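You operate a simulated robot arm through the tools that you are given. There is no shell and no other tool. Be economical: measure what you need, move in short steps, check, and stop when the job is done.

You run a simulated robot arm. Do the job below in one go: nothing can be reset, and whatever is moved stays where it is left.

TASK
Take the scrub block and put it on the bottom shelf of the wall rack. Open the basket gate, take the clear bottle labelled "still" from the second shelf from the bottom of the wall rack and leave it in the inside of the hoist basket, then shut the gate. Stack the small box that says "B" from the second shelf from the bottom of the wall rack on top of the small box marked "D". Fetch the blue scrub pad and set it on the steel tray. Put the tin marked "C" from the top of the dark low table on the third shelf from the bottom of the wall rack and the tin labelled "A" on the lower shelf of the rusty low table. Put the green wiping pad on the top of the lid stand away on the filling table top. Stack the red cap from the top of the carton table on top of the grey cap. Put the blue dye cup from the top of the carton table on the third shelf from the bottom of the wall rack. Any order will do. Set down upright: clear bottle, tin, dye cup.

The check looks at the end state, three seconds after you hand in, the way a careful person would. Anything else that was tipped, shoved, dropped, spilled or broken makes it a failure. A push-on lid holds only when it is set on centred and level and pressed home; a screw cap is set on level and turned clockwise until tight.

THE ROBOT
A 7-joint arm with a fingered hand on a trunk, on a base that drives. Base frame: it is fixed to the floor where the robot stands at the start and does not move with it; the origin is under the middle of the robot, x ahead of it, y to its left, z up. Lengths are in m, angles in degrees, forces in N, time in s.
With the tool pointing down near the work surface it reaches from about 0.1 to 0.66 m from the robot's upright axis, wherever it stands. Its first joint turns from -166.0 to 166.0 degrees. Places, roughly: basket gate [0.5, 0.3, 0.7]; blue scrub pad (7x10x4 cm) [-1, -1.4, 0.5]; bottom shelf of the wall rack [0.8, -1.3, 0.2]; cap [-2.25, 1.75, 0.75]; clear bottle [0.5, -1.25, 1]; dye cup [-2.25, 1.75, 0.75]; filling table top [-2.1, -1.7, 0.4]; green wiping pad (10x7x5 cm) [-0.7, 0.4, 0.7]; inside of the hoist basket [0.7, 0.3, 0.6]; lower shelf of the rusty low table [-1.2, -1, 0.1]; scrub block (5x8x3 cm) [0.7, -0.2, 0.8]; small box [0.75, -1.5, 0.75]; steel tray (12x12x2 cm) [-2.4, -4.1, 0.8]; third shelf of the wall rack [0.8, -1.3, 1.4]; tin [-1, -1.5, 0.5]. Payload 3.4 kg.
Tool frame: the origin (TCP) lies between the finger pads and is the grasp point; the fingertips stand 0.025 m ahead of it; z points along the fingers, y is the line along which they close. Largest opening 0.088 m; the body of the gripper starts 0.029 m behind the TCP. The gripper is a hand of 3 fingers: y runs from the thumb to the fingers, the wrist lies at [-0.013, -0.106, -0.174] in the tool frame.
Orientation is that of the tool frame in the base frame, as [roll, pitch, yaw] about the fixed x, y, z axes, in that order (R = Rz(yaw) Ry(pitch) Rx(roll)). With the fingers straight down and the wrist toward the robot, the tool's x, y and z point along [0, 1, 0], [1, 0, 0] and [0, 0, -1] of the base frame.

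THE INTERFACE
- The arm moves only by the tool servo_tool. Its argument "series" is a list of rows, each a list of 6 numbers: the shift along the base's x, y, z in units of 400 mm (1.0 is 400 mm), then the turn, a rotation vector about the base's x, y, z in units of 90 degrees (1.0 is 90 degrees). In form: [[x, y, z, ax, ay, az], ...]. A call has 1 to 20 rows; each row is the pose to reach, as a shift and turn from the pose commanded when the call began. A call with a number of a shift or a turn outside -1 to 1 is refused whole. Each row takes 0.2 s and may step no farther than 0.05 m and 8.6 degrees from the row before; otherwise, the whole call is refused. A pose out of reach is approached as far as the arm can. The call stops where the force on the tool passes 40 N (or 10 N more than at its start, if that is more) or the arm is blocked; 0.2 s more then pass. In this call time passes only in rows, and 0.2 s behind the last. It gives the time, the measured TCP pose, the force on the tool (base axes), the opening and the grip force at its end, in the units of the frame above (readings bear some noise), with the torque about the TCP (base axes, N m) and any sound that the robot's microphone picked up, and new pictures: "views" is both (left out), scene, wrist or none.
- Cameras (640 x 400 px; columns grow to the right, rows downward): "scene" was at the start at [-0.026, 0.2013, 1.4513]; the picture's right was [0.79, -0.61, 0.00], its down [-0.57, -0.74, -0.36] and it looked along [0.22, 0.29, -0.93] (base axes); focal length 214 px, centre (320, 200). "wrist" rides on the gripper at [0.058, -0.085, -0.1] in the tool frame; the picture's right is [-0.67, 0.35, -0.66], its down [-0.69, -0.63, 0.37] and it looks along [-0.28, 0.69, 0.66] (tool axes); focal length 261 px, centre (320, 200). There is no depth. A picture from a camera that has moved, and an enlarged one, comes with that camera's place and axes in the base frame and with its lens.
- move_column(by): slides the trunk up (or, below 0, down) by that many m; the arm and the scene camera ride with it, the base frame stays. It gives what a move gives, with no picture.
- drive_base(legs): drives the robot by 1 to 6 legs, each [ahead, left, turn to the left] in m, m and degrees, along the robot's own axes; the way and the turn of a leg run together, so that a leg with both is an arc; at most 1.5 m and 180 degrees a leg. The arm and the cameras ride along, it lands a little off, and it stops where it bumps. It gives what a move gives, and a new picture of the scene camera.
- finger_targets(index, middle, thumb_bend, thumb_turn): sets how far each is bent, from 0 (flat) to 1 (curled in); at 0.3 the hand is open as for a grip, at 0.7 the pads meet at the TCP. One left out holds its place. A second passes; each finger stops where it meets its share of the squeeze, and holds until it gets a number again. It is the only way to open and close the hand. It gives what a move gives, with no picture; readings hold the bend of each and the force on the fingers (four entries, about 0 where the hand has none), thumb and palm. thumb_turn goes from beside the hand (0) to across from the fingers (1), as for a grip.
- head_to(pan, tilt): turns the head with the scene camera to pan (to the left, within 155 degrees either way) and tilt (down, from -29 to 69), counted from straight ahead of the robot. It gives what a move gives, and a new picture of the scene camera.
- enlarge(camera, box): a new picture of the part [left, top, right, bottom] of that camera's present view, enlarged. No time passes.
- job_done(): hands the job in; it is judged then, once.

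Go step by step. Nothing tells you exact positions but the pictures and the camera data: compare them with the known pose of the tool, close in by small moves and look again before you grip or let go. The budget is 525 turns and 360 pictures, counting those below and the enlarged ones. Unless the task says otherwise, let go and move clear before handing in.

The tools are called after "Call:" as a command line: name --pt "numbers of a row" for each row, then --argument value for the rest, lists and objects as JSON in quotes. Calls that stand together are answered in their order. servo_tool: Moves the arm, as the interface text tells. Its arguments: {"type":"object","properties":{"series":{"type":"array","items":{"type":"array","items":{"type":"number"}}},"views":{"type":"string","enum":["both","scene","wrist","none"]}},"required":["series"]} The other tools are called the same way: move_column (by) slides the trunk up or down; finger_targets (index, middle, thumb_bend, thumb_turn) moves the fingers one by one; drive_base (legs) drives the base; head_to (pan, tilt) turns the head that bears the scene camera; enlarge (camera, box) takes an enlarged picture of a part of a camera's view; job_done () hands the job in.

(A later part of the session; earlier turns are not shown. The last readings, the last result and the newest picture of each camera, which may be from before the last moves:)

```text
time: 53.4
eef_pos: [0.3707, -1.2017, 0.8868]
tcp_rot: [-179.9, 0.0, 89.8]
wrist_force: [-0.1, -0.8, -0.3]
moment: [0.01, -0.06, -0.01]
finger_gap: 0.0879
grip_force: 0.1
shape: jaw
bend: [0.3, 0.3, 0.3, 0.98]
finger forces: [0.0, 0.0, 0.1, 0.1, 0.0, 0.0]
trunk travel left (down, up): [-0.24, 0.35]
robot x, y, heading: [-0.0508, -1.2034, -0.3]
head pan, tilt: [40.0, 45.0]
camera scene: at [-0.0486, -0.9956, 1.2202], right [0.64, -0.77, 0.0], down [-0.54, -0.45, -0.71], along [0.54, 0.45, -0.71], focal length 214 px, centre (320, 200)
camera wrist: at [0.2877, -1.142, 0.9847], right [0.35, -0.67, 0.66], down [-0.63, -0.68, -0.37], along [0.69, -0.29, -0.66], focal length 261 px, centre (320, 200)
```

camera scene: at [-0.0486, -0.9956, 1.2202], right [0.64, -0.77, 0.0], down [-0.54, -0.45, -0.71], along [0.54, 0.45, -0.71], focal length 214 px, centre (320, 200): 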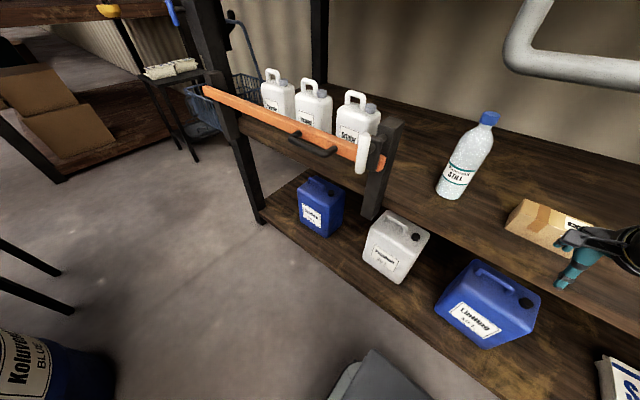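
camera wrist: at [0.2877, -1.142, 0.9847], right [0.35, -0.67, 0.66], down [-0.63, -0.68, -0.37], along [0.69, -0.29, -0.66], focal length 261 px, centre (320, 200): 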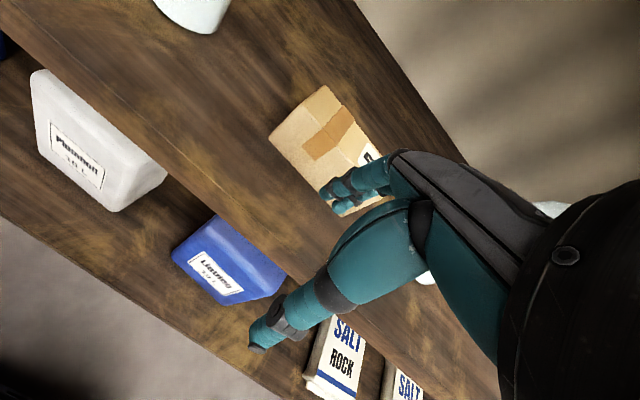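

Enlarging the wrist view for the box geometry.

Call:
enlarge --camera "wrist" --box '[240, 70, 440, 240]'

Call:
enlarge --camera "scene" --box '[420, 90, 640, 300]'

```text
2.35 times, centred on (340, 155) of wrist
camera zoom: at [0.2877, -1.142, 0.9847], right [0.35, -0.67, 0.66], down [-0.63, -0.68, -0.37], along [0.69, -0.29, -0.66], focal length 613 px, centre (273, 306)
```

zoom: 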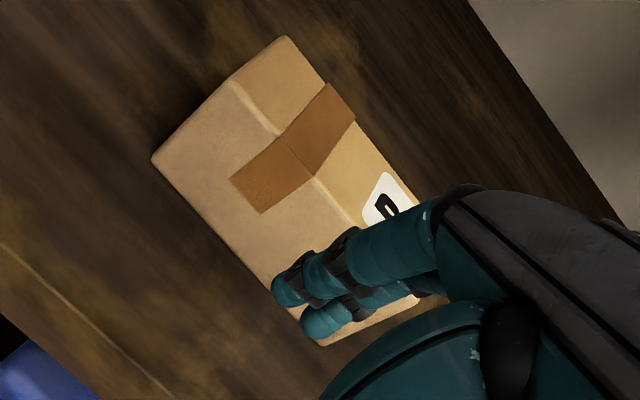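

```text
1.90 times, centred on (530, 195) of scene
camera zoom: at [-0.0486, -0.9956, 1.2202], right [0.64, -0.77, 0.0], down [-0.54, -0.45, -0.71], along [0.54, 0.45, -0.71], focal length 408 px, centre (-80, 210)
```

zoom: 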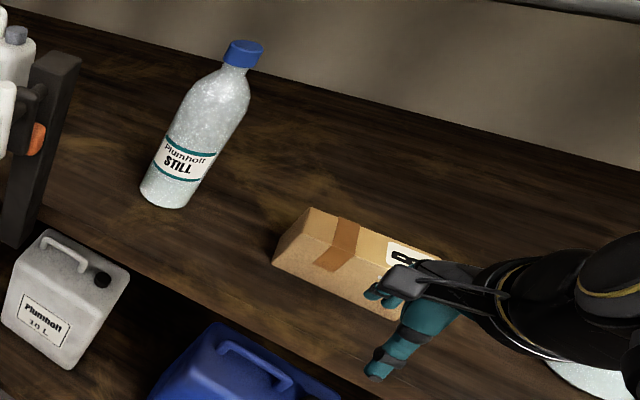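

Box B: about 6.5 cm (x) × 12.5 cm × 6 cm high, centre (0.541,-1.205). I'll move over it under the rail.

Call:
servo_tool --pt "0.107 -0.002 0.01 0 0 -0.011" --pt "0.214 -0.004 0.01 0 0 -0.022" --pt "0.32 -0.006 0.01 0 0 -0.033" --pt "0.4265 -0.009 0.01 0 0 -0.043" --views "both"

```text
time: 54.4
eef_pos: [0.5412, -1.2058, 0.8902]
tcp_rot: [-179.9, 0.0, 85.9]
wrist_force: [-0.7, 0.2, 0.2]
moment: [0.04, -0.02, -0.03]
finger_gap: 0.0877
grip_force: 0.1
shape: jaw
bend: [0.3, 0.3, 0.3, 0.98]
finger forces: [0.1, 0.0, 0.0, 0.0, 0.0, 0.0]
trunk travel left (down, up): [-0.24, 0.35]
robot x, y, heading: [-0.0541, -1.203, 0.0]
head pan, tilt: [40.0, 45.0]
camera scene: at [-0.0488, -0.9956, 1.2202], right [0.64, -0.77, 0.0], down [-0.54, -0.45, -0.71], along [0.54, 0.45, -0.71], focal length 214 px, centre (320, 200)
camera wrist: at [0.4618, -1.1398, 0.9885], right [0.3, -0.69, 0.66], down [-0.68, -0.64, -0.37], along [0.67, -0.33, -0.66], focal length 261 px, centre (320, 200)
```

scene: 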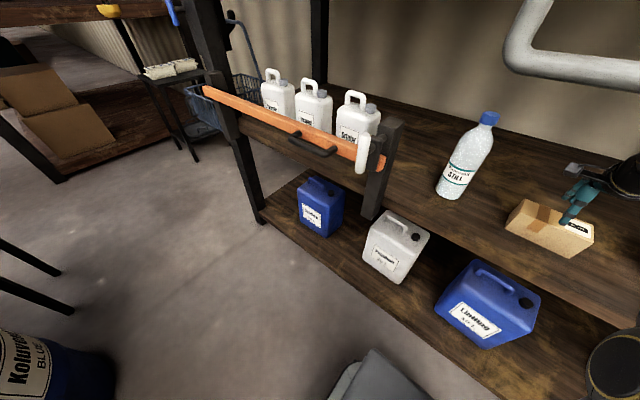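
wrist: 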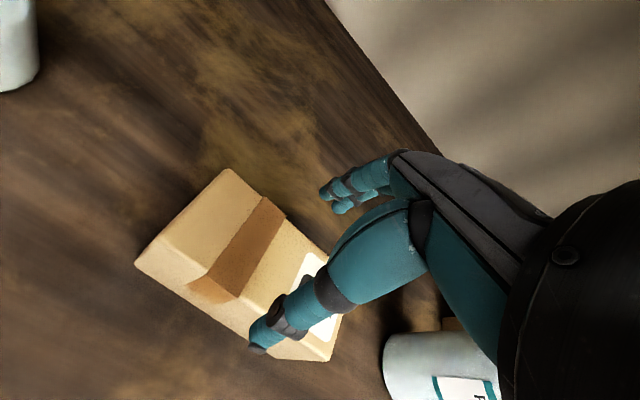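

The hand is centred over the box. Descending and gripping.

Call:
servo_tool --pt "0 0 -0.1 0 0 0" --pt "0 0 -0.19 0 0 0" --views "wrist"

```text
time: 55.2
eef_pos: [0.5427, -1.2056, 0.8229]
tcp_rot: [178.6, -0.1, 85.9]
wrist_force: [-3.6, 0.1, 18.4]
moment: [0.11, 0.39, -0.04]
finger_gap: 0.0879
grip_force: 0.0
shape: jaw
bend: [0.29, 0.3, 0.29, 0.98]
finger forces: [5.3, 0.1, 0.0, 0.0, 18.1, 0.0]
trunk travel left (down, up): [-0.24, 0.35]
robot x, y, heading: [-0.0497, -1.2035, -0.2]
head pan, tilt: [40.0, 45.0]
stopped in row 2: the force on the tool passed its limit at 42 N (the readings are from after the stop); the commanded pose is now the measured one
camera wrist: at [0.4607, -1.1397, 0.9197], right [0.28, -0.69, 0.66], down [-0.67, -0.64, -0.38], along [0.69, -0.33, -0.64], focal length 261 px, centre (320, 200)
```

wrist: 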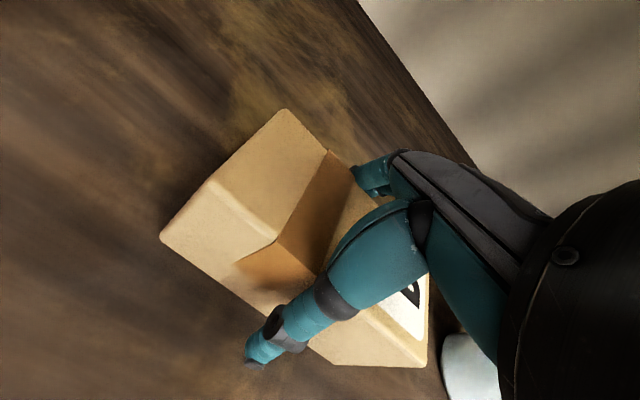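

Fingertips seem to have met the shelf. I'll lift a touch and close.

Call:
servo_tool --pt "0 0 0.03 0.014 0 0" --views "wrist"

Call:
enlarge --camera "wrist" --box '[150, 90, 450, 390]'

```text
time: 55.6
eef_pos: [0.5428, -1.2053, 0.8297]
tcp_rot: [179.4, -1.4, 85.8]
wrist_force: [-0.7, -0.6, -0.9]
moment: [0.01, 0.02, -0.02]
finger_gap: 0.0878
grip_force: 0.0
shape: jaw
bend: [0.29, 0.3, 0.28, 0.97]
finger forces: [1.6, 0.0, 0.0, 0.0, 1.5, 0.1]
trunk travel left (down, up): [-0.24, 0.35]
robot x, y, heading: [-0.0518, -1.2, -0.3]
head pan, tilt: [40.0, 45.0]
camera wrist: at [0.4626, -1.1422, 0.929], right [0.29, -0.71, 0.64], down [-0.67, -0.63, -0.39], along [0.68, -0.32, -0.66], focal length 261 px, centre (320, 200)
```

wrist: 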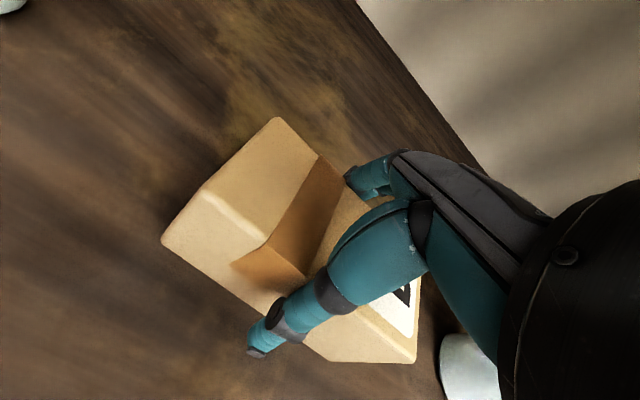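

```text
1.33 times, centred on (300, 240) of wrist
camera zoom: at [0.4626, -1.1422, 0.929], right [0.29, -0.71, 0.64], down [-0.67, -0.63, -0.39], along [0.68, -0.32, -0.66], focal length 348 px, centre (347, 147)
```

zoom: 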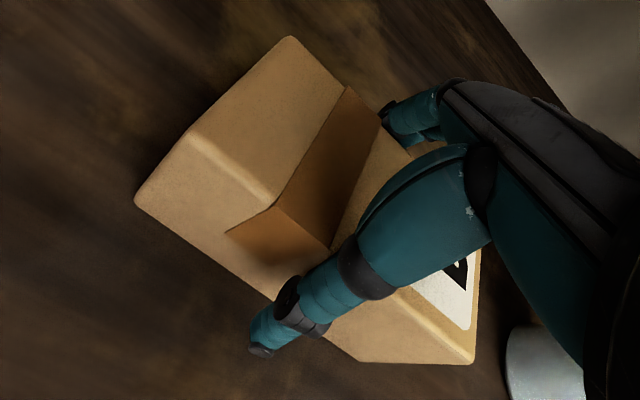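

Box is straddled. Closing the hand.

Call:
finger_targets --index 0.6 --middle 0.6 --thumb_bend 0.6

Call:
servo_tool --pt "0 0 0.05 0 0 0" --pt "0 0 0.1 0 0 0" --views "both"

```text
time: 56.6
eef_pos: [0.5438, -1.2055, 0.8319]
tcp_rot: [179.1, -1.3, 85.9]
wrist_force: [0.9, -1.9, 3.1]
moment: [0.0, -0.26, 0.0]
finger_gap: 0.065
grip_force: 29.0
shape: fingers
bend: [0.33, 0.47, 0.5, 0.96]
finger forces: [19.8, 8.9, 0.0, 0.0, 29.7, 0.0]
trunk travel left (down, up): [-0.24, 0.35]
robot x, y, heading: [-0.0519, -1.2039, -0.1]
head pan, tilt: [40.0, 45.0]
```

```text
time: 57.2
eef_pos: [0.5431, -1.2048, 0.8715]
tcp_rot: [179.2, -1.3, 85.9]
wrist_force: [-0.4, -0.9, -4.0]
moment: [-0.02, 0.01, 0.02]
finger_gap: 0.0643
grip_force: 27.2
shape: fingers
bend: [0.33, 0.48, 0.5, 0.96]
finger forces: [17.2, 8.4, 0.0, 0.0, 27.4, 0.1]
trunk travel left (down, up): [-0.24, 0.35]
robot x, y, heading: [-0.0501, -1.2055, -0.2]
head pan, tilt: [40.0, 45.0]
camera scene: at [-0.0483, -0.9955, 1.2201], right [0.64, -0.77, 0.0], down [-0.54, -0.45, -0.71], along [0.54, 0.45, -0.71], focal length 214 px, centre (320, 200)
camera wrist: at [0.4623, -1.1421, 0.9699], right [0.29, -0.71, 0.64], down [-0.67, -0.63, -0.39], along [0.68, -0.32, -0.66], focal length 261 px, centre (320, 200)
```

scene: 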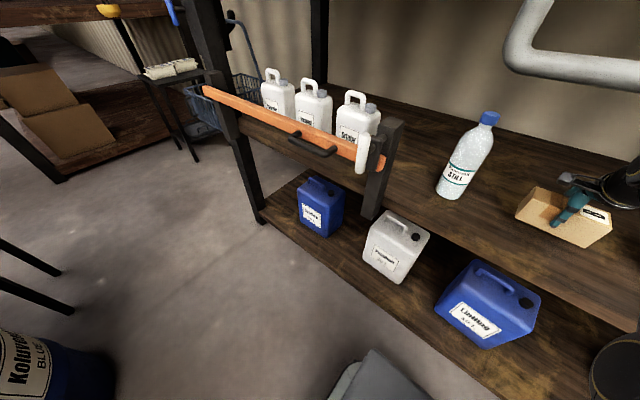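
wrist: 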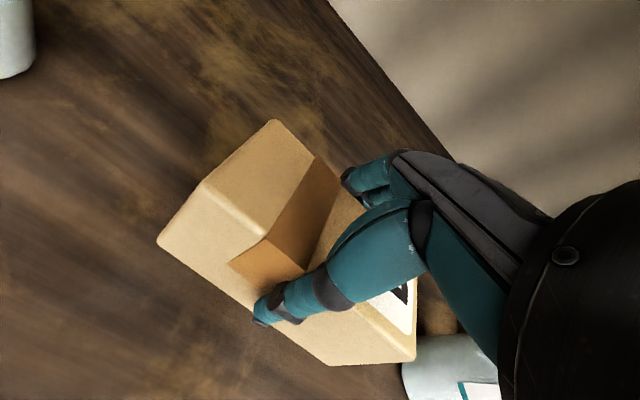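

Gripped. Pull out from the shelf under the rail, then drive along to D.

Call:
servo_tool --pt "-0.1 0 0.04 0 0 0" --pt "-0.21 0 0.04 0 0 0" --pt "-0.32 0 0.04 0 0 0" --pt "-0.43 0 0.04 0 0 0" --pt "-0.54 0 0.04 0 0 0" --views "none"

Call:
drive_base --legs '[[0, -0.63, 0]]'

Call:
head_to --pan -15 --tilt 35

```text
time: 58.4
eef_pos: [0.3281, -1.2048, 0.8861]
tcp_rot: [179.2, -1.4, 85.9]
wrist_force: [0.9, -0.2, -3.7]
moment: [0.01, 0.0, 0.01]
finger_gap: 0.0643
grip_force: 26.6
shape: fingers
bend: [0.33, 0.48, 0.5, 0.96]
finger forces: [17.6, 8.5, 0.0, 0.0, 26.9, 0.0]
trunk travel left (down, up): [-0.24, 0.35]
robot x, y, heading: [-0.0498, -1.2045, -0.4]
head pan, tilt: [40.0, 45.0]
```

```text
time: 61.9
eef_pos: [0.3284, -1.8291, 0.8875]
tcp_rot: [179.2, -1.2, 86.3]
wrist_force: [-0.3, 0.4, -2.8]
moment: [0.0, -0.03, 0.02]
finger_gap: 0.0643
grip_force: 26.4
shape: fingers
bend: [0.33, 0.48, 0.5, 0.96]
finger forces: [17.4, 8.5, 0.0, 0.0, 26.8, 0.0]
trunk travel left (down, up): [-0.24, 0.35]
robot x, y, heading: [-0.0531, -1.8334, 0.4]
head pan, tilt: [40.0, 45.0]
camera scene: at [-0.0496, -1.6221, 1.2202], right [0.65, -0.76, 0.0], down [-0.54, -0.46, -0.71], along [0.54, 0.46, -0.71], focal length 214 px, centre (320, 200)
```

scene: 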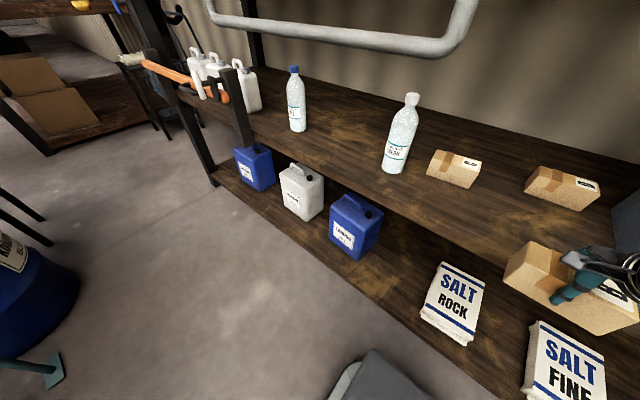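

```text
time: 63.1
eef_pos: [0.3283, -1.8283, 0.8873]
tcp_rot: [179.2, -1.2, 86.4]
wrist_force: [0.3, 0.4, -3.6]
moment: [0.0, 0.02, 0.0]
finger_gap: 0.0643
grip_force: 26.3
shape: fingers
bend: [0.33, 0.48, 0.5, 0.96]
finger forces: [17.5, 8.4, 0.0, 0.1, 26.9, 0.0]
trunk travel left (down, up): [-0.24, 0.35]
robot x, y, heading: [-0.0507, -1.8286, 0.2]
head pan, tilt: [-15.0, 35.0]
camera scene: at [-0.0265, -1.6971, 1.235], right [-0.25, -0.97, 0.0], down [-0.55, 0.15, -0.82], along [0.79, -0.21, -0.57], focal length 214 px, centre (320, 200)
```

scene: 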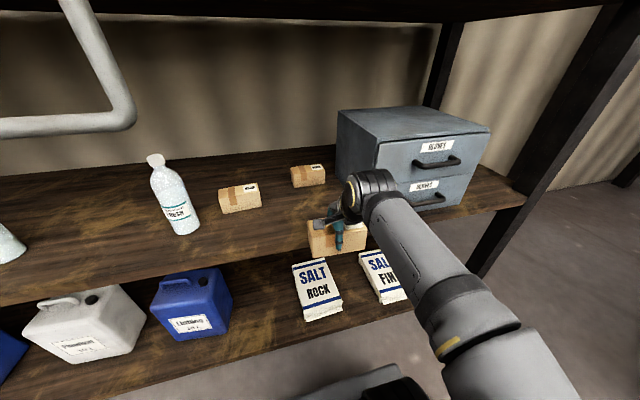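

Enlarging on the two remaining boxes to verify which is D.

Call:
enlarge --camera "scene" --box '[200, 140, 380, 260]'

Call:
servo_tool --pt "0 0 0.05 0.014 -0.006 0" --views "wrist"

```text
3.33 times, centred on (290, 200) of scene
camera zoom: at [-0.0265, -1.6971, 1.235], right [-0.25, -0.97, 0.0], down [-0.55, 0.15, -0.82], along [0.79, -0.21, -0.57], focal length 715 px, centre (420, 200)
```

zoom: 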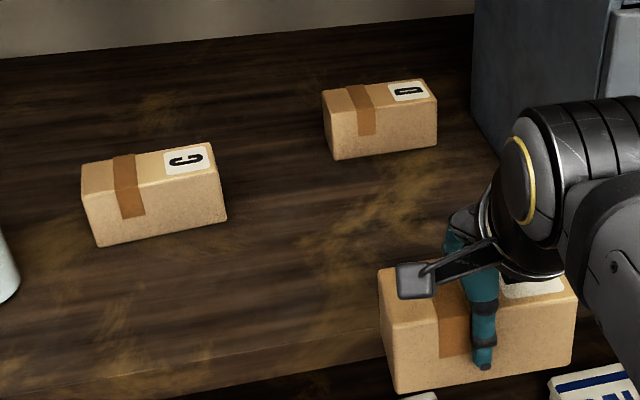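

```text
time: 63.5
eef_pos: [0.328, -1.8301, 0.9066]
tcp_rot: [178.8, -2.7, 86.3]
wrist_force: [0.0, 0.4, -3.4]
moment: [0.0, -0.02, -0.03]
finger_gap: 0.0641
grip_force: 26.4
shape: fingers
bend: [0.33, 0.48, 0.5, 0.96]
finger forces: [17.5, 8.5, 0.1, 0.1, 26.8, 0.0]
trunk travel left (down, up): [-0.24, 0.35]
robot x, y, heading: [-0.0535, -1.8323, 0.1]
head pan, tilt: [-15.0, 35.0]
camera wrist: at [0.2461, -1.7691, 1.0065], right [0.29, -0.72, 0.63], down [-0.66, -0.63, -0.41], along [0.69, -0.3, -0.66], focal length 261 px, centre (320, 200)
```

wrist: 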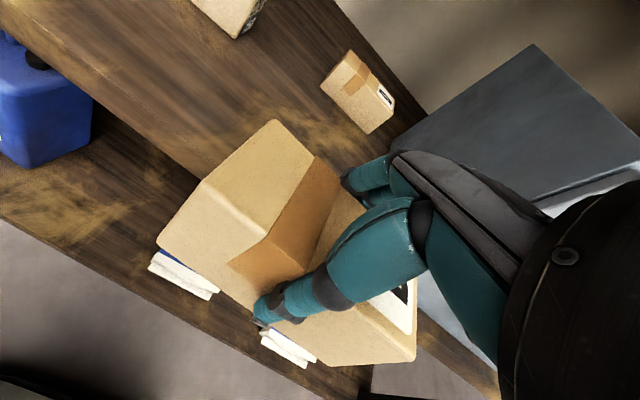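

D is the far box near the drawer unit: about (0.735,-1.847). Driving forward for reach.

Call:
drive_base --legs '[[0.17, -0.015, 0]]'

Call:
servo_tool --pt "0.05 0 0.05 -0.007 0.002 0.02" --pt "0.15 0 0.05 -0.015 0.004 0.04" --views "both"

```text
time: 65.0
eef_pos: [0.5, -1.8434, 0.9067]
tcp_rot: [178.7, -2.6, 86.3]
wrist_force: [0.0, 0.9, -3.4]
moment: [-0.02, 0.0, 0.03]
finger_gap: 0.0642
grip_force: 26.4
shape: fingers
bend: [0.33, 0.48, 0.5, 0.96]
finger forces: [17.5, 8.4, 0.1, 0.0, 26.8, 0.0]
trunk travel left (down, up): [-0.24, 0.35]
robot x, y, heading: [0.1184, -1.849, 0.3]
head pan, tilt: [-15.0, 35.0]
camera scene: at [0.1441, -1.7114, 1.235], right [-0.25, -0.97, 0.0], down [-0.55, 0.15, -0.82], along [0.79, -0.21, -0.57], focal length 214 px, centre (320, 200)
```

scene: 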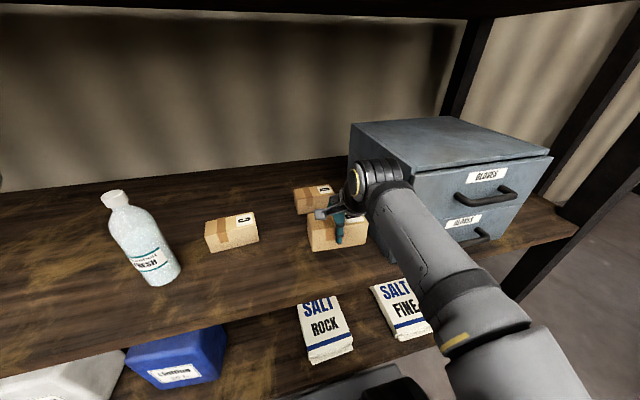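

```text
time: 65.6
eef_pos: [0.5609, -1.8438, 0.9267]
tcp_rot: [179.0, -1.3, 89.9]
wrist_force: [-0.2, 0.1, -4.1]
moment: [0.0, -0.01, 0.0]
finger_gap: 0.0641
grip_force: 25.9
shape: fingers
bend: [0.33, 0.48, 0.5, 0.96]
finger forces: [17.9, 8.4, 0.1, 0.0, 26.9, 0.0]
trunk travel left (down, up): [-0.24, 0.35]
robot x, y, heading: [0.1212, -1.8462, -0.1]
head pan, tilt: [-15.0, 35.0]
camera scene: at [0.144, -1.7114, 1.235], right [-0.25, -0.97, 0.0], down [-0.55, 0.15, -0.82], along [0.79, -0.21, -0.57], focal length 214 px, centre (320, 200)
camera wrist: at [0.4742, -1.7866, 1.0254], right [0.34, -0.68, 0.65], down [-0.62, -0.68, -0.39], along [0.71, -0.27, -0.66], focal length 261 px, centre (320, 200)
```

scene: 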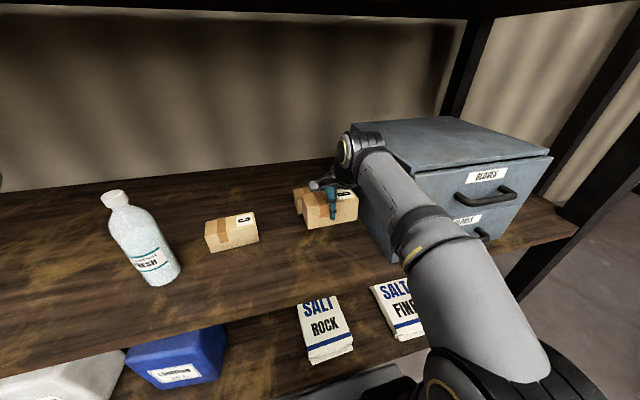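
wrist: 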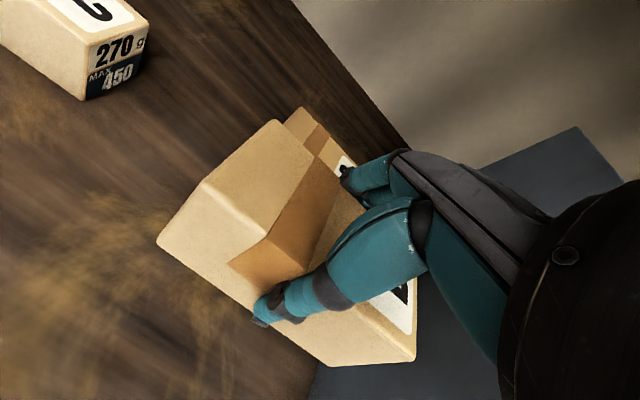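

Moving over D (hover) and checking alignment.

Call:
servo_tool --pt "0.11 0 0 0 0 0" --pt "0.22 0 0 0 0 0" --pt "0.32 0 0 0 0 0" --pt "0.425 0 0 0 0 0" --views "both"

Call:
enlarge --camera "scene" --box '[240, 120, 420, 240]'

```text
time: 66.6
eef_pos: [0.7281, -1.844, 0.9253]
tcp_rot: [179.1, -1.3, 90.0]
wrist_force: [-1.3, -0.3, -3.5]
moment: [0.01, 0.0, 0.0]
finger_gap: 0.0642
grip_force: 26.3
shape: fingers
bend: [0.33, 0.48, 0.5, 0.96]
finger forces: [17.7, 8.4, 0.0, 0.1, 26.6, 0.0]
trunk travel left (down, up): [-0.24, 0.35]
robot x, y, heading: [0.1215, -1.8455, 0.3]
head pan, tilt: [-15.0, 35.0]
camera scene: at [0.1443, -1.7114, 1.235], right [-0.25, -0.97, 0.0], down [-0.55, 0.15, -0.82], along [0.79, -0.21, -0.57], focal length 214 px, centre (320, 200)
camera wrist: at [0.6444, -1.7865, 1.0238], right [0.34, -0.68, 0.65], down [-0.62, -0.68, -0.39], along [0.7, -0.27, -0.66], focal length 261 px, centre (320, 200)
```

scene: 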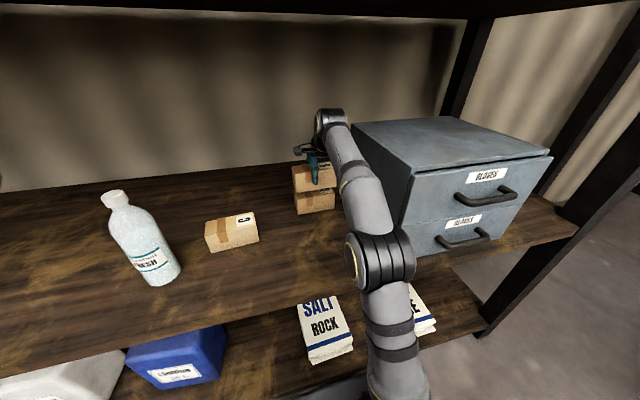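
wrist: 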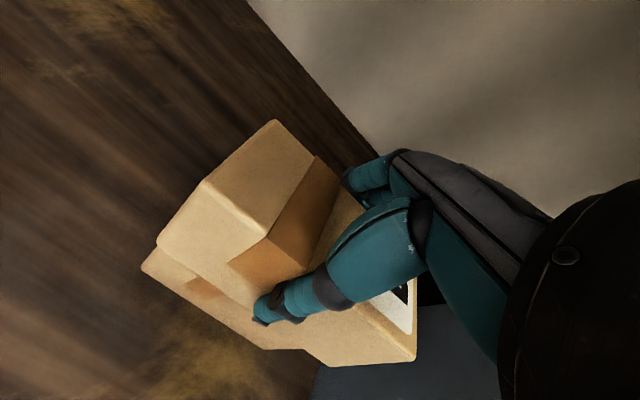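

```text
3.33 times, centred on (330, 180) of scene
camera zoom: at [0.1443, -1.7114, 1.235], right [-0.25, -0.97, 0.0], down [-0.55, 0.15, -0.82], along [0.79, -0.21, -0.57], focal length 715 px, centre (287, 267)
```

zoom: 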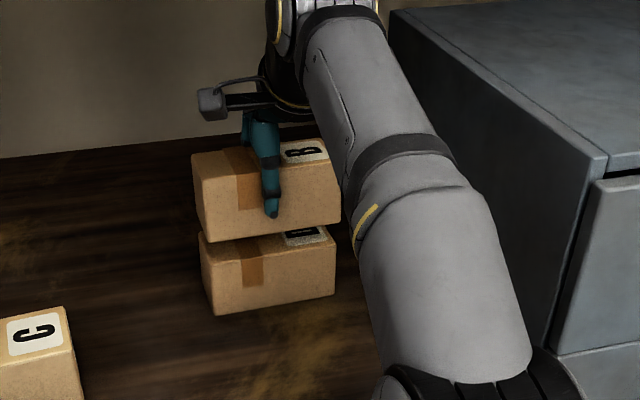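

Very consistent: shift +1 cm in x, −4 mm in y, yaw +4°, then lower.

Call:
servo_tool --pt "0.026 -0.01 0 0 0 0.044" --pt "0.026 -0.01 -0.035 0 0 0.044" --pt "0.026 -0.01 -0.06 0 0 0.044" --views "both"

Call:
enlarge --camera "scene" --box '[240, 120, 420, 240]'

```text
time: 67.4
eef_pos: [0.7385, -1.8479, 0.9026]
tcp_rot: [179.1, -1.3, 93.9]
wrist_force: [0.0, 0.3, -2.7]
moment: [0.0, -0.05, -0.03]
finger_gap: 0.0643
grip_force: 25.7
shape: fingers
bend: [0.33, 0.48, 0.5, 0.96]
finger forces: [17.5, 8.3, 0.1, 0.1, 26.3, 0.0]
trunk travel left (down, up): [-0.24, 0.35]
robot x, y, heading: [0.1204, -1.8439, 0.0]
head pan, tilt: [-15.0, 35.0]
camera scene: at [0.1445, -1.7114, 1.235], right [-0.25, -0.97, 0.0], down [-0.55, 0.15, -0.82], along [0.79, -0.21, -0.57], focal length 214 px, centre (320, 200)
camera wrist: at [0.6503, -1.7971, 1.0008], right [0.38, -0.66, 0.65], down [-0.58, -0.72, -0.39], along [0.72, -0.22, -0.66], focal length 261 px, centre (320, 200)
```

scene: 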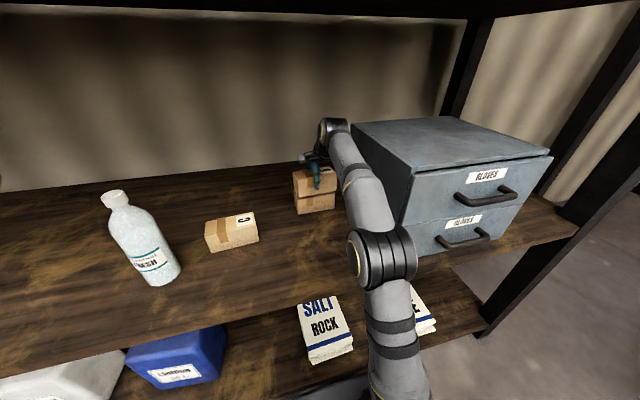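
wrist: 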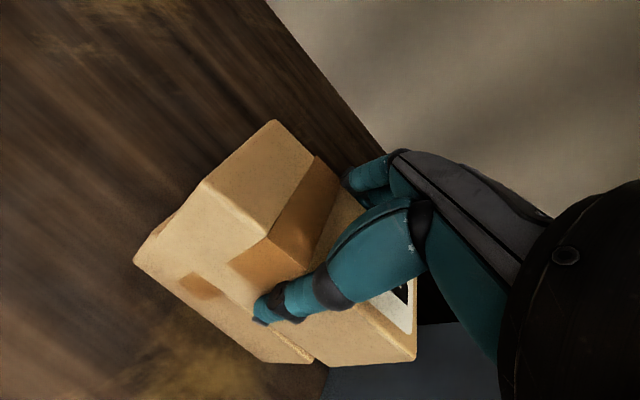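

```text
3.33 times, centred on (330, 180) of scene
camera zoom: at [0.1445, -1.7114, 1.235], right [-0.25, -0.97, 0.0], down [-0.55, 0.15, -0.82], along [0.79, -0.21, -0.57], focal length 715 px, centre (287, 267)
```

zoom: 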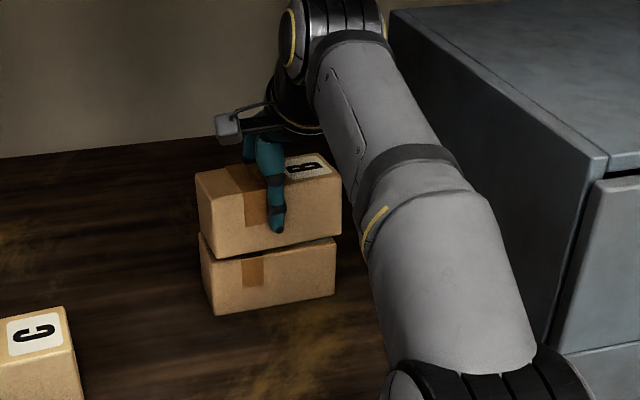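

Aligned well. Lowering gently to contact.

Call:
servo_tool --pt "0 0 -0.012 0 0 0" --pt "0 0 -0.025 0 0 0" --views "none"

```text
time: 68.0
eef_pos: [0.7393, -1.8478, 0.8964]
tcp_rot: [178.7, -1.4, 93.9]
wrist_force: [-0.8, -1.3, 15.6]
moment: [0.19, -0.55, 0.04]
finger_gap: 0.0645
grip_force: 30.6
shape: fingers
bend: [0.33, 0.48, 0.5, 0.96]
finger forces: [22.5, 9.5, 0.0, 0.0, 28.6, 0.1]
trunk travel left (down, up): [-0.24, 0.35]
robot x, y, heading: [0.1171, -1.8433, 0.1]
head pan, tilt: [-15.0, 35.0]
```

Contact made. Raise 2 mm of pressure and open.

Call:
servo_tool --pt "0 0 0.006 0 0 0" --views "none"

Call:
finger_targets --index 0.3 --middle 0.3 --thumb_bend 0.3

Call:
enlarge --camera "scene" --box '[240, 120, 420, 240]'

```text
time: 68.4
eef_pos: [0.7388, -1.8473, 0.8978]
tcp_rot: [178.9, -1.3, 93.9]
wrist_force: [1.0, -0.3, 15.0]
moment: [0.15, -0.58, 0.02]
finger_gap: 0.0641
grip_force: 30.1
shape: fingers
bend: [0.33, 0.48, 0.51, 0.96]
finger forces: [22.4, 9.5, 0.1, 0.0, 27.8, 0.0]
trunk travel left (down, up): [-0.24, 0.35]
robot x, y, heading: [0.119, -1.8493, 0.0]
head pan, tilt: [-15.0, 35.0]
```

```text
time: 69.4
eef_pos: [0.739, -1.8475, 0.8954]
tcp_rot: [179.1, -1.4, 93.9]
wrist_force: [-1.1, -0.3, 0.2]
moment: [0.0, 0.0, -0.02]
finger_gap: 0.0869
grip_force: 1.5
shape: fingers
bend: [0.29, 0.3, 0.29, 0.97]
finger forces: [1.0, 0.0, 0.0, 0.0, 2.0, 0.0]
trunk travel left (down, up): [-0.24, 0.35]
robot x, y, heading: [0.1173, -1.8437, 0.4]
head pan, tilt: [-15.0, 35.0]
```

```text
3.33 times, centred on (330, 180) of scene
camera zoom: at [0.144, -1.7113, 1.235], right [-0.25, -0.97, 0.0], down [-0.55, 0.15, -0.82], along [0.79, -0.21, -0.57], focal length 715 px, centre (287, 267)
```

zoom: 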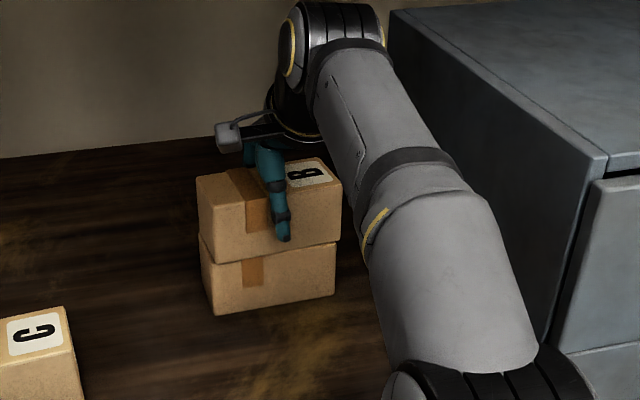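

Box rests on D. Opening a bit wider before lifting.

Call:
finger_targets --index 0.2 --middle 0.2 --thumb_bend 0.2

Call:
servo_tool --pt "0 0 0.05 0 0 0" --pt "0 0 0.12 0 0 0" --pt "0 0 0.2 0 0 0" --views "scene"

Call:
enlarge --camera "scene" --box '[240, 120, 420, 240]'

```text
time: 70.4
eef_pos: [0.7405, -1.8476, 0.8954]
tcp_rot: [179.0, -1.3, 93.9]
wrist_force: [0.0, 0.2, 1.1]
moment: [0.0, -0.01, 0.0]
finger_gap: 0.1031
grip_force: 0.1
shape: fingers
bend: [0.2, 0.2, 0.2, 0.97]
finger forces: [0.0, 0.0, 0.0, 0.0, 0.1, 0.0]
trunk travel left (down, up): [-0.24, 0.35]
robot x, y, heading: [0.1179, -1.8445, 0.4]
head pan, tilt: [-15.0, 35.0]
```

```text
time: 71.2
eef_pos: [0.726, -1.8468, 0.9631]
tcp_rot: [179.0, -1.3, 93.8]
wrist_force: [0.2, -0.1, -0.1]
moment: [0.02, -0.03, -0.01]
finger_gap: 0.1035
grip_force: 0.0
shape: fingers
bend: [0.2, 0.2, 0.2, 0.97]
finger forces: [0.0, 0.0, 0.0, 0.0, 0.0, 0.0]
out of reach, approached as far as the arm can: row 3
trunk travel left (down, up): [-0.24, 0.35]
robot x, y, heading: [0.1206, -1.847, 0.2]
head pan, tilt: [-15.0, 35.0]
camera scene: at [0.1437, -1.7114, 1.235], right [-0.25, -0.97, 0.0], down [-0.55, 0.15, -0.82], along [0.79, -0.21, -0.57], focal length 214 px, centre (320, 200)
```

scene: 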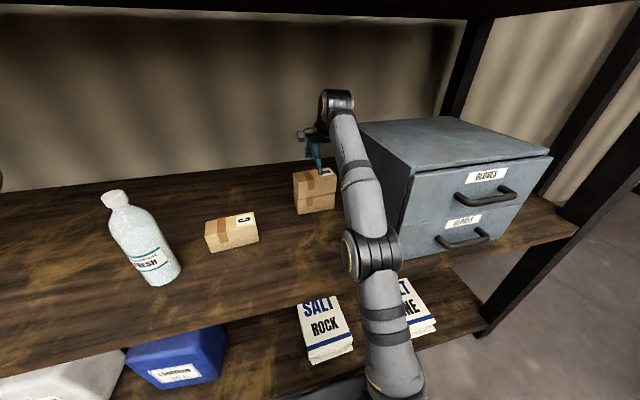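

```text
3.33 times, centred on (330, 180) of scene
camera zoom: at [0.1437, -1.7114, 1.235], right [-0.25, -0.97, 0.0], down [-0.55, 0.15, -0.82], along [0.79, -0.21, -0.57], focal length 715 px, centre (287, 267)
```

zoom: 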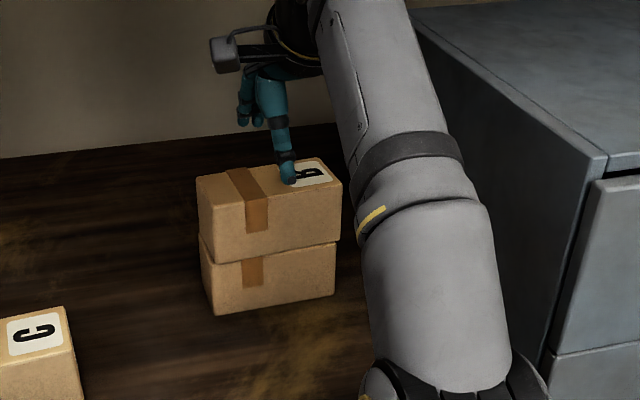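

B sits squarely on D. Next: retract and head to the basket to inspect the gate.

Call:
servo_tool --pt "-0.11 0 0 0 0 0" --pt "-0.22 0 0 0 0 0" --pt "-0.33 0 0 0 0 -0.02" --pt "-0.44 0 0 0 0 -0.03" --pt "-0.53 0 0 -0.014 0.01 -0.042" --views "none"

Call:
drive_base --legs '[[-0.23, 0, 0], [0, 1.1, 0]]'

```text
time: 72.4
eef_pos: [0.5137, -1.846, 0.9637]
tcp_rot: [-180.0, -0.1, 90.1]
wrist_force: [0.3, 0.0, 0.5]
moment: [-0.01, 0.02, 0.0]
finger_gap: 0.1036
grip_force: 0.1
shape: fingers
bend: [0.2, 0.2, 0.2, 0.97]
finger forces: [0.0, 0.0, 0.0, 0.0, 0.0, 0.0]
trunk travel left (down, up): [-0.24, 0.35]
robot x, y, heading: [0.1169, -1.848, 0.1]
head pan, tilt: [-15.0, 35.0]
```

```text
time: 78.6
eef_pos: [0.2768, -0.8562, 0.9651]
tcp_rot: [179.6, 0.3, 88.0]
wrist_force: [-2.2, -13.9, 2.5]
moment: [0.34, -0.12, -0.6]
finger_gap: 0.1033
grip_force: 7.2
shape: fingers
bend: [0.2, 0.2, 0.2, 0.97]
finger forces: [14.2, 0.0, 0.0, 0.1, 0.0, 0.0]
trunk travel left (down, up): [-0.24, 0.35]
robot x, y, heading: [-0.1148, -0.8403, -0.1]
head pan, tilt: [-15.0, 35.0]
stopped in leg 2: the force on the tool passed its limit at 55 N (the readings are from after the stop); the commanded pose is now the measured one
camera scene: at [-0.0919, -0.7075, 1.2352], right [-0.26, -0.97, 0.0], down [-0.55, 0.15, -0.82], along [0.79, -0.21, -0.57], focal length 214 px, centre (320, 200)
```

scene: 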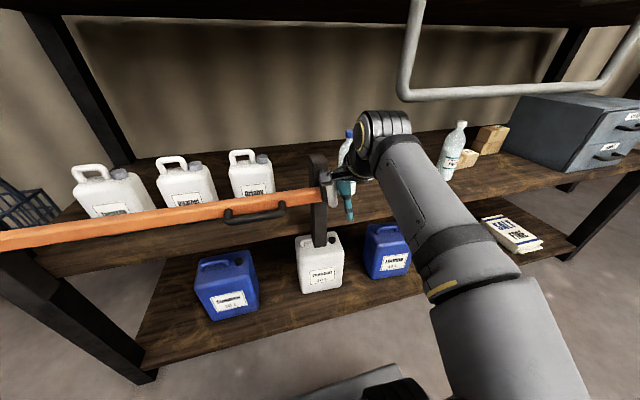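

The finger bumped the bar's latch handle. Backing off and inspecting.

Call:
drive_base --legs '[[0, -0.12, 0], [-0.05, 0, 0]]'

Call:
enlarge --camera "scene" --box '[140, 120, 380, 280]'

```text
time: 80.3
eef_pos: [0.2275, -0.9724, 0.9637]
tcp_rot: [179.7, 0.3, 88.3]
wrist_force: [0.5, 0.1, 0.2]
moment: [0.01, 0.01, -0.02]
finger_gap: 0.1033
grip_force: 0.0
shape: fingers
bend: [0.2, 0.2, 0.2, 0.97]
finger forces: [0.0, 0.0, 0.0, 0.0, 0.1, 0.1]
trunk travel left (down, up): [-0.24, 0.35]
robot x, y, heading: [-0.1649, -0.9618, 0.1]
head pan, tilt: [-15.0, 35.0]
camera scene: at [-0.1418, -0.8256, 1.235], right [-0.26, -0.97, 0.0], down [-0.55, 0.15, -0.82], along [0.79, -0.21, -0.57], focal length 214 px, centre (320, 200)
```

scene: 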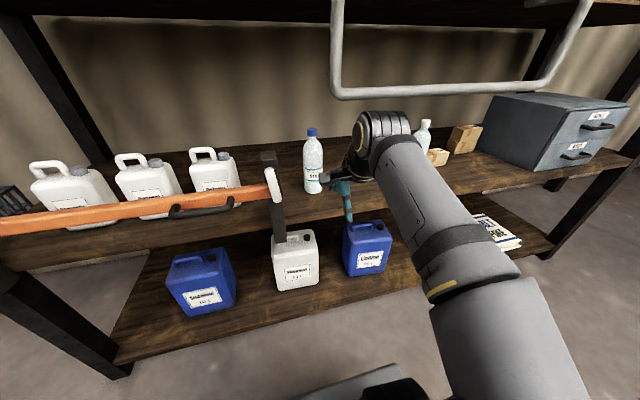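

```text
2.50 times, centred on (260, 200) of scene
camera zoom: at [-0.1418, -0.8256, 1.235], right [-0.26, -0.97, 0.0], down [-0.55, 0.15, -0.82], along [0.79, -0.21, -0.57], focal length 536 px, centre (470, 200)
```

zoom: 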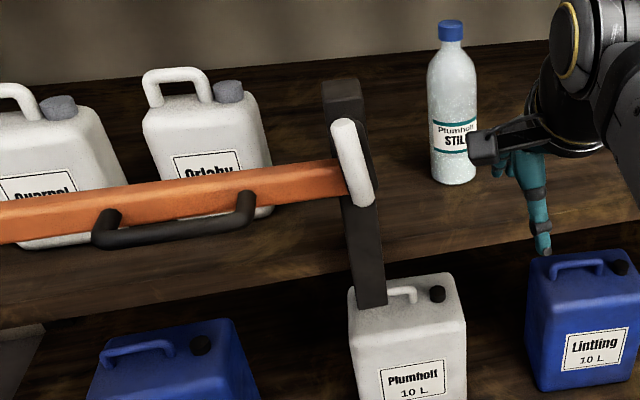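

Latch looks intact. Swinging the arm to the robot's left-front before driving on.

Call:
servo_tool --pt "0.004 0.105 0 0 0 0.05" --pt "-0.004 0.2125 0 0 0 0.1" --pt "-0.021 0.32 0 0 0 0.15" --pt "-0.0525 0.425 0 0 0 0.2" --pt "-0.0945 0.527 0 0 0 0.25" --pt "-0.148 0.624 0 0 0 0.3" --pt "-0.212 0.7155 0 0 0 0.35" --pt "-0.286 0.8 0 0 0 0.4" --pt "-0.369 0.877 0 0 0 0.45" --pt "-0.461 0.944 0 0 0 0.5" --views "scene"

```text
time: 81.2
eef_pos: [0.2204, -0.8542, 0.9642]
tcp_rot: [179.8, 0.8, 100.6]
wrist_force: [-1.2, -19.5, 1.4]
moment: [0.01, -0.11, -1.01]
finger_gap: 0.0997
grip_force: 10.0
shape: fingers
bend: [0.22, 0.2, 0.2, 0.97]
finger forces: [19.7, 0.0, 0.0, 0.0, 0.1, 0.1]
trunk travel left (down, up): [-0.24, 0.35]
robot x, y, heading: [-0.1675, -0.9675, -0.4]
head pan, tilt: [-15.0, 35.0]
stopped in row 4: the force on the tool passed its limit at 57 N (the readings are from after the stop); the commanded pose is now the measured one
camera scene: at [-0.1421, -0.8286, 1.2353], right [-0.26, -0.97, 0.0], down [-0.55, 0.15, -0.82], along [0.79, -0.21, -0.57], focal length 214 px, centre (320, 200)
```

scene: 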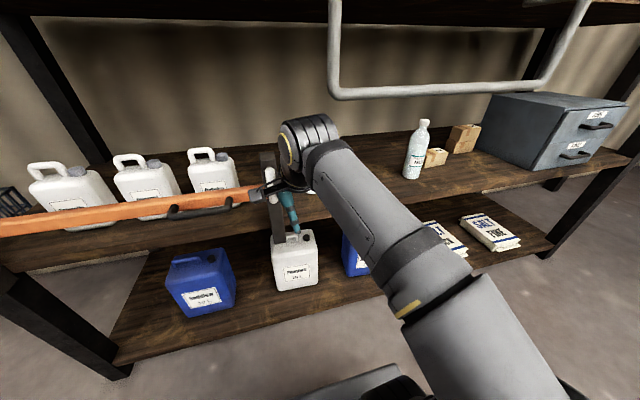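

Bumped the handle again; it sticks out further than thought (~x 0.27). I'll back away, drive back and raise first.

Call:
servo_tool --pt "0 -0.1 0 0 0 -0.04" --pt "-0.02 -0.2 0.02 0 0 -0.08" --views "scene"

Call:
enlarge --camera "scene" --box '[200, 130, 320, 260]'

Call:
head_to --pan -130 --tilt 55

```text
time: 81.8
eef_pos: [0.2112, -0.9277, 0.9716]
tcp_rot: [179.9, 0.9, 93.8]
wrist_force: [-0.3, -0.5, 0.4]
moment: [0.0, 0.0, 0.0]
finger_gap: 0.1032
grip_force: 0.0
shape: fingers
bend: [0.2, 0.2, 0.2, 0.97]
finger forces: [0.0, 0.0, 0.0, 0.1, 0.0, 0.1]
trunk travel left (down, up): [-0.24, 0.35]
robot x, y, heading: [-0.1696, -0.9605, -0.2]
head pan, tilt: [-15.0, 35.0]
camera scene: at [-0.1417, -0.8255, 1.235], right [-0.26, -0.97, 0.0], down [-0.55, 0.15, -0.82], along [0.79, -0.21, -0.57], focal length 214 px, centre (320, 200)
```

scene: 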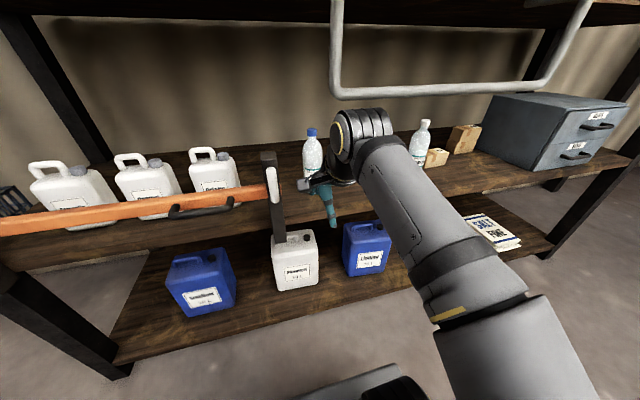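

```text
3.08 times, centred on (260, 195) of scene
camera zoom: at [-0.1417, -0.8255, 1.235], right [-0.26, -0.97, 0.0], down [-0.55, 0.15, -0.82], along [0.79, -0.21, -0.57], focal length 660 px, centre (505, 215)
```

zoom: 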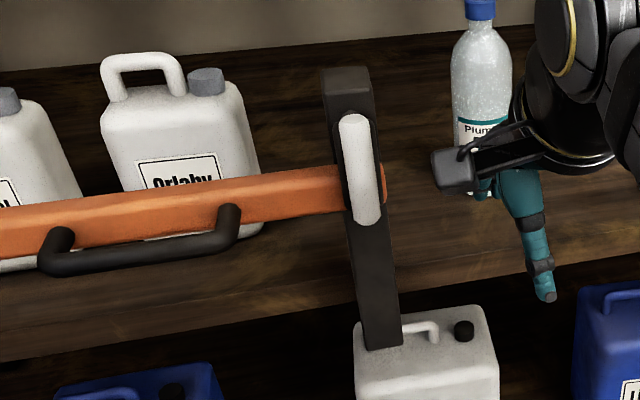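

```text
time: 83.8
eef_pos: [0.2127, -0.9271, 0.9715]
tcp_rot: [179.9, 0.8, 93.9]
wrist_force: [0.0, -0.6, -0.5]
moment: [0.0, 0.01, -0.01]
finger_gap: 0.1029
grip_force: 0.0
shape: fingers
bend: [0.2, 0.2, 0.2, 0.97]
finger forces: [0.0, 0.0, 0.0, 0.0, 0.0, 0.1]
trunk travel left (down, up): [-0.24, 0.35]
robot x, y, heading: [-0.1669, -0.9551, -0.4]
head pan, tilt: [-130.0, 55.0]
camera scene: at [-0.2733, -0.858, 1.2068], right [-0.77, 0.64, 0.0], down [0.53, 0.63, -0.57], along [-0.37, -0.44, -0.82], focal length 214 px, centre (320, 200)
```

scene: 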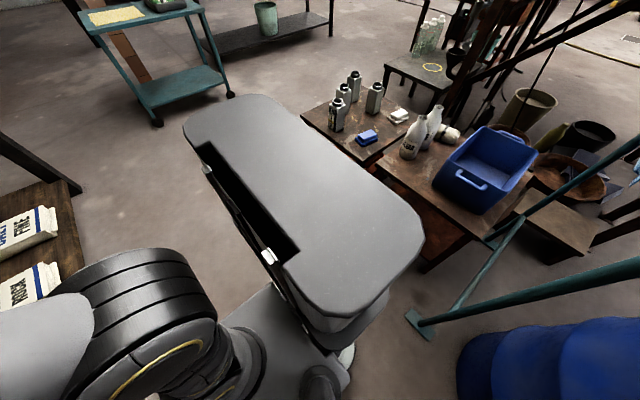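

Room behind is fine. Drive back 0.12, raise column 0.25, then swing.

Call:
drive_base --legs '[[-0.1, -0.05, 0]]'

Call:
move_column --by 0.2

Call:
servo_tool --pt "0.004 0.105 0 0 0 0.05" --pt "-0.004 0.2125 0 0 0 0.1" --pt "-0.021 0.32 0 0 0 0.15" --pt "-0.0525 0.425 0 0 0 0.2" --pt "-0.0945 0.527 0 0 0 0.25" --pt "-0.148 0.624 0 0 0 0.3" --pt "-0.212 0.7155 0 0 0 0.35" --pt "-0.286 0.8 0 0 0 0.4" --pt "-0.369 0.877 0 0 0 0.45" --views "none"

```text
time: 85.0
eef_pos: [0.113, -0.978, 0.9715]
tcp_rot: [179.9, 0.7, 93.8]
wrist_force: [-0.4, -0.3, -0.1]
moment: [0.01, 0.01, 0.01]
finger_gap: 0.1033
grip_force: 0.0
shape: fingers
bend: [0.2, 0.2, 0.2, 0.97]
finger forces: [0.0, 0.0, 0.1, 0.1, 0.0, 0.0]
trunk travel left (down, up): [-0.24, 0.35]
robot x, y, heading: [-0.2671, -1.0095, 0.1]
head pan, tilt: [-130.0, 55.0]
camera scene: at [-0.373, -0.9076, 1.2068], right [-0.76, 0.64, 0.0], down [0.53, 0.63, -0.57], along [-0.37, -0.44, -0.82], focal length 214 px, centre (320, 200)
```

scene: 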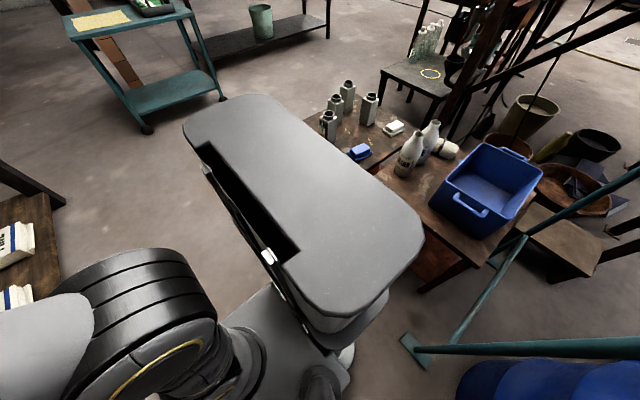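

```text
time: 87.1
eef_pos: [0.1121, -0.9785, 1.172]
tcp_rot: [179.8, 0.8, 93.8]
wrist_force: [-0.8, 0.2, -0.1]
moment: [0.0, 0.0, -0.06]
finger_gap: 0.1032
grip_force: 0.0
shape: fingers
bend: [0.2, 0.2, 0.2, 0.97]
finger forces: [0.0, 0.0, 0.1, 0.0, 0.1, 0.1]
trunk travel left (down, up): [-0.44, 0.15]
robot x, y, heading: [-0.2661, -1.01, -0.0]
head pan, tilt: [-130.0, 55.0]
```

```text
time: 89.1
eef_pos: [-0.0376, -0.6248, 1.1721]
tcp_rot: [179.9, 0.8, 134.4]
wrist_force: [0.1, 0.1, 0.0]
moment: [0.01, 0.02, 0.03]
finger_gap: 0.1033
grip_force: 0.0
shape: fingers
bend: [0.2, 0.2, 0.2, 0.97]
finger forces: [0.0, 0.1, 0.0, 0.0, 0.0, 0.1]
trunk travel left (down, up): [-0.44, 0.15]
robot x, y, heading: [-0.2674, -1.0128, -0.4]
head pan, tilt: [-130.0, 55.0]
```

Now drive to the basket area.

Call:
drive_base --legs '[[0.23, 0.1, 0], [0, 0.9, 0]]'

Call:
head_to --pan 15 --tilt 50

```text
time: 95.2
eef_pos: [0.1987, 0.361, 1.1708]
tcp_rot: [179.9, 0.8, 134.0]
wrist_force: [0.5, 0.1, -0.5]
moment: [0.04, -0.02, 0.0]
finger_gap: 0.1029
grip_force: 0.1
shape: fingers
bend: [0.2, 0.2, 0.2, 0.97]
finger forces: [0.1, 0.0, 0.1, 0.1, 0.0, 0.0]
trunk travel left (down, up): [-0.44, 0.15]
robot x, y, heading: [-0.0322, -0.0203, -0.3]
head pan, tilt: [-130.0, 55.0]
camera scene: at [-0.1387, 0.0821, 1.4067], right [-0.76, 0.65, 0.0], down [0.53, 0.62, -0.57], along [-0.37, -0.44, -0.82], focal length 214 px, centre (320, 200)
```

scene: 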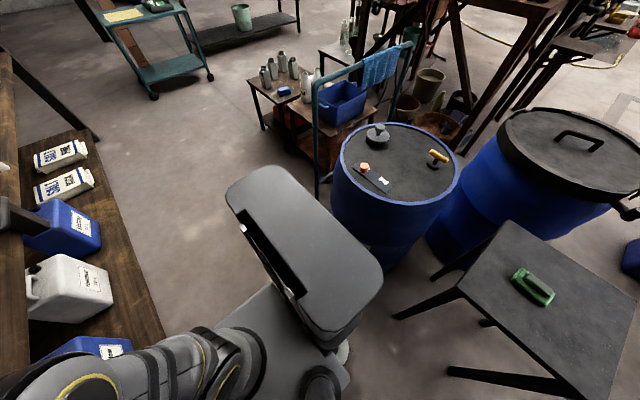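

```text
time: 97.5
eef_pos: [0.1989, 0.3616, 1.1699]
tcp_rot: [179.9, 0.8, 134.0]
wrist_force: [-0.3, -0.1, 0.4]
moment: [0.0, 0.01, 0.02]
finger_gap: 0.1032
grip_force: 0.0
shape: fingers
bend: [0.2, 0.2, 0.2, 0.97]
finger forces: [0.1, 0.0, 0.1, 0.0, 0.0, 0.0]
trunk travel left (down, up): [-0.44, 0.15]
robot x, y, heading: [-0.0308, -0.0214, -0.5]
head pan, tilt: [15.0, 50.0]
camera scene: at [-0.0174, 0.1562, 1.4133], right [0.25, -0.97, 0.0], down [-0.74, -0.19, -0.64], along [0.62, 0.16, -0.77], focal length 214 px, centre (320, 200)
```

scene: 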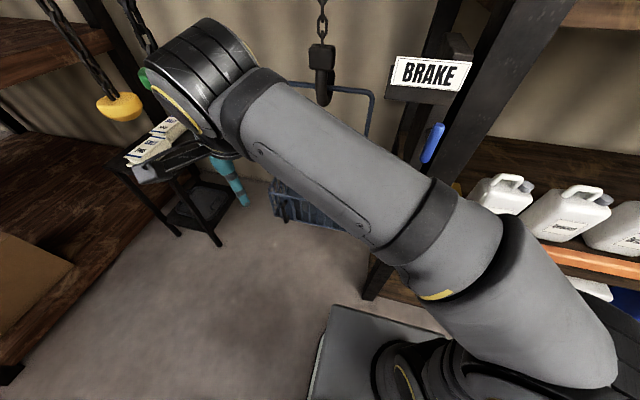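

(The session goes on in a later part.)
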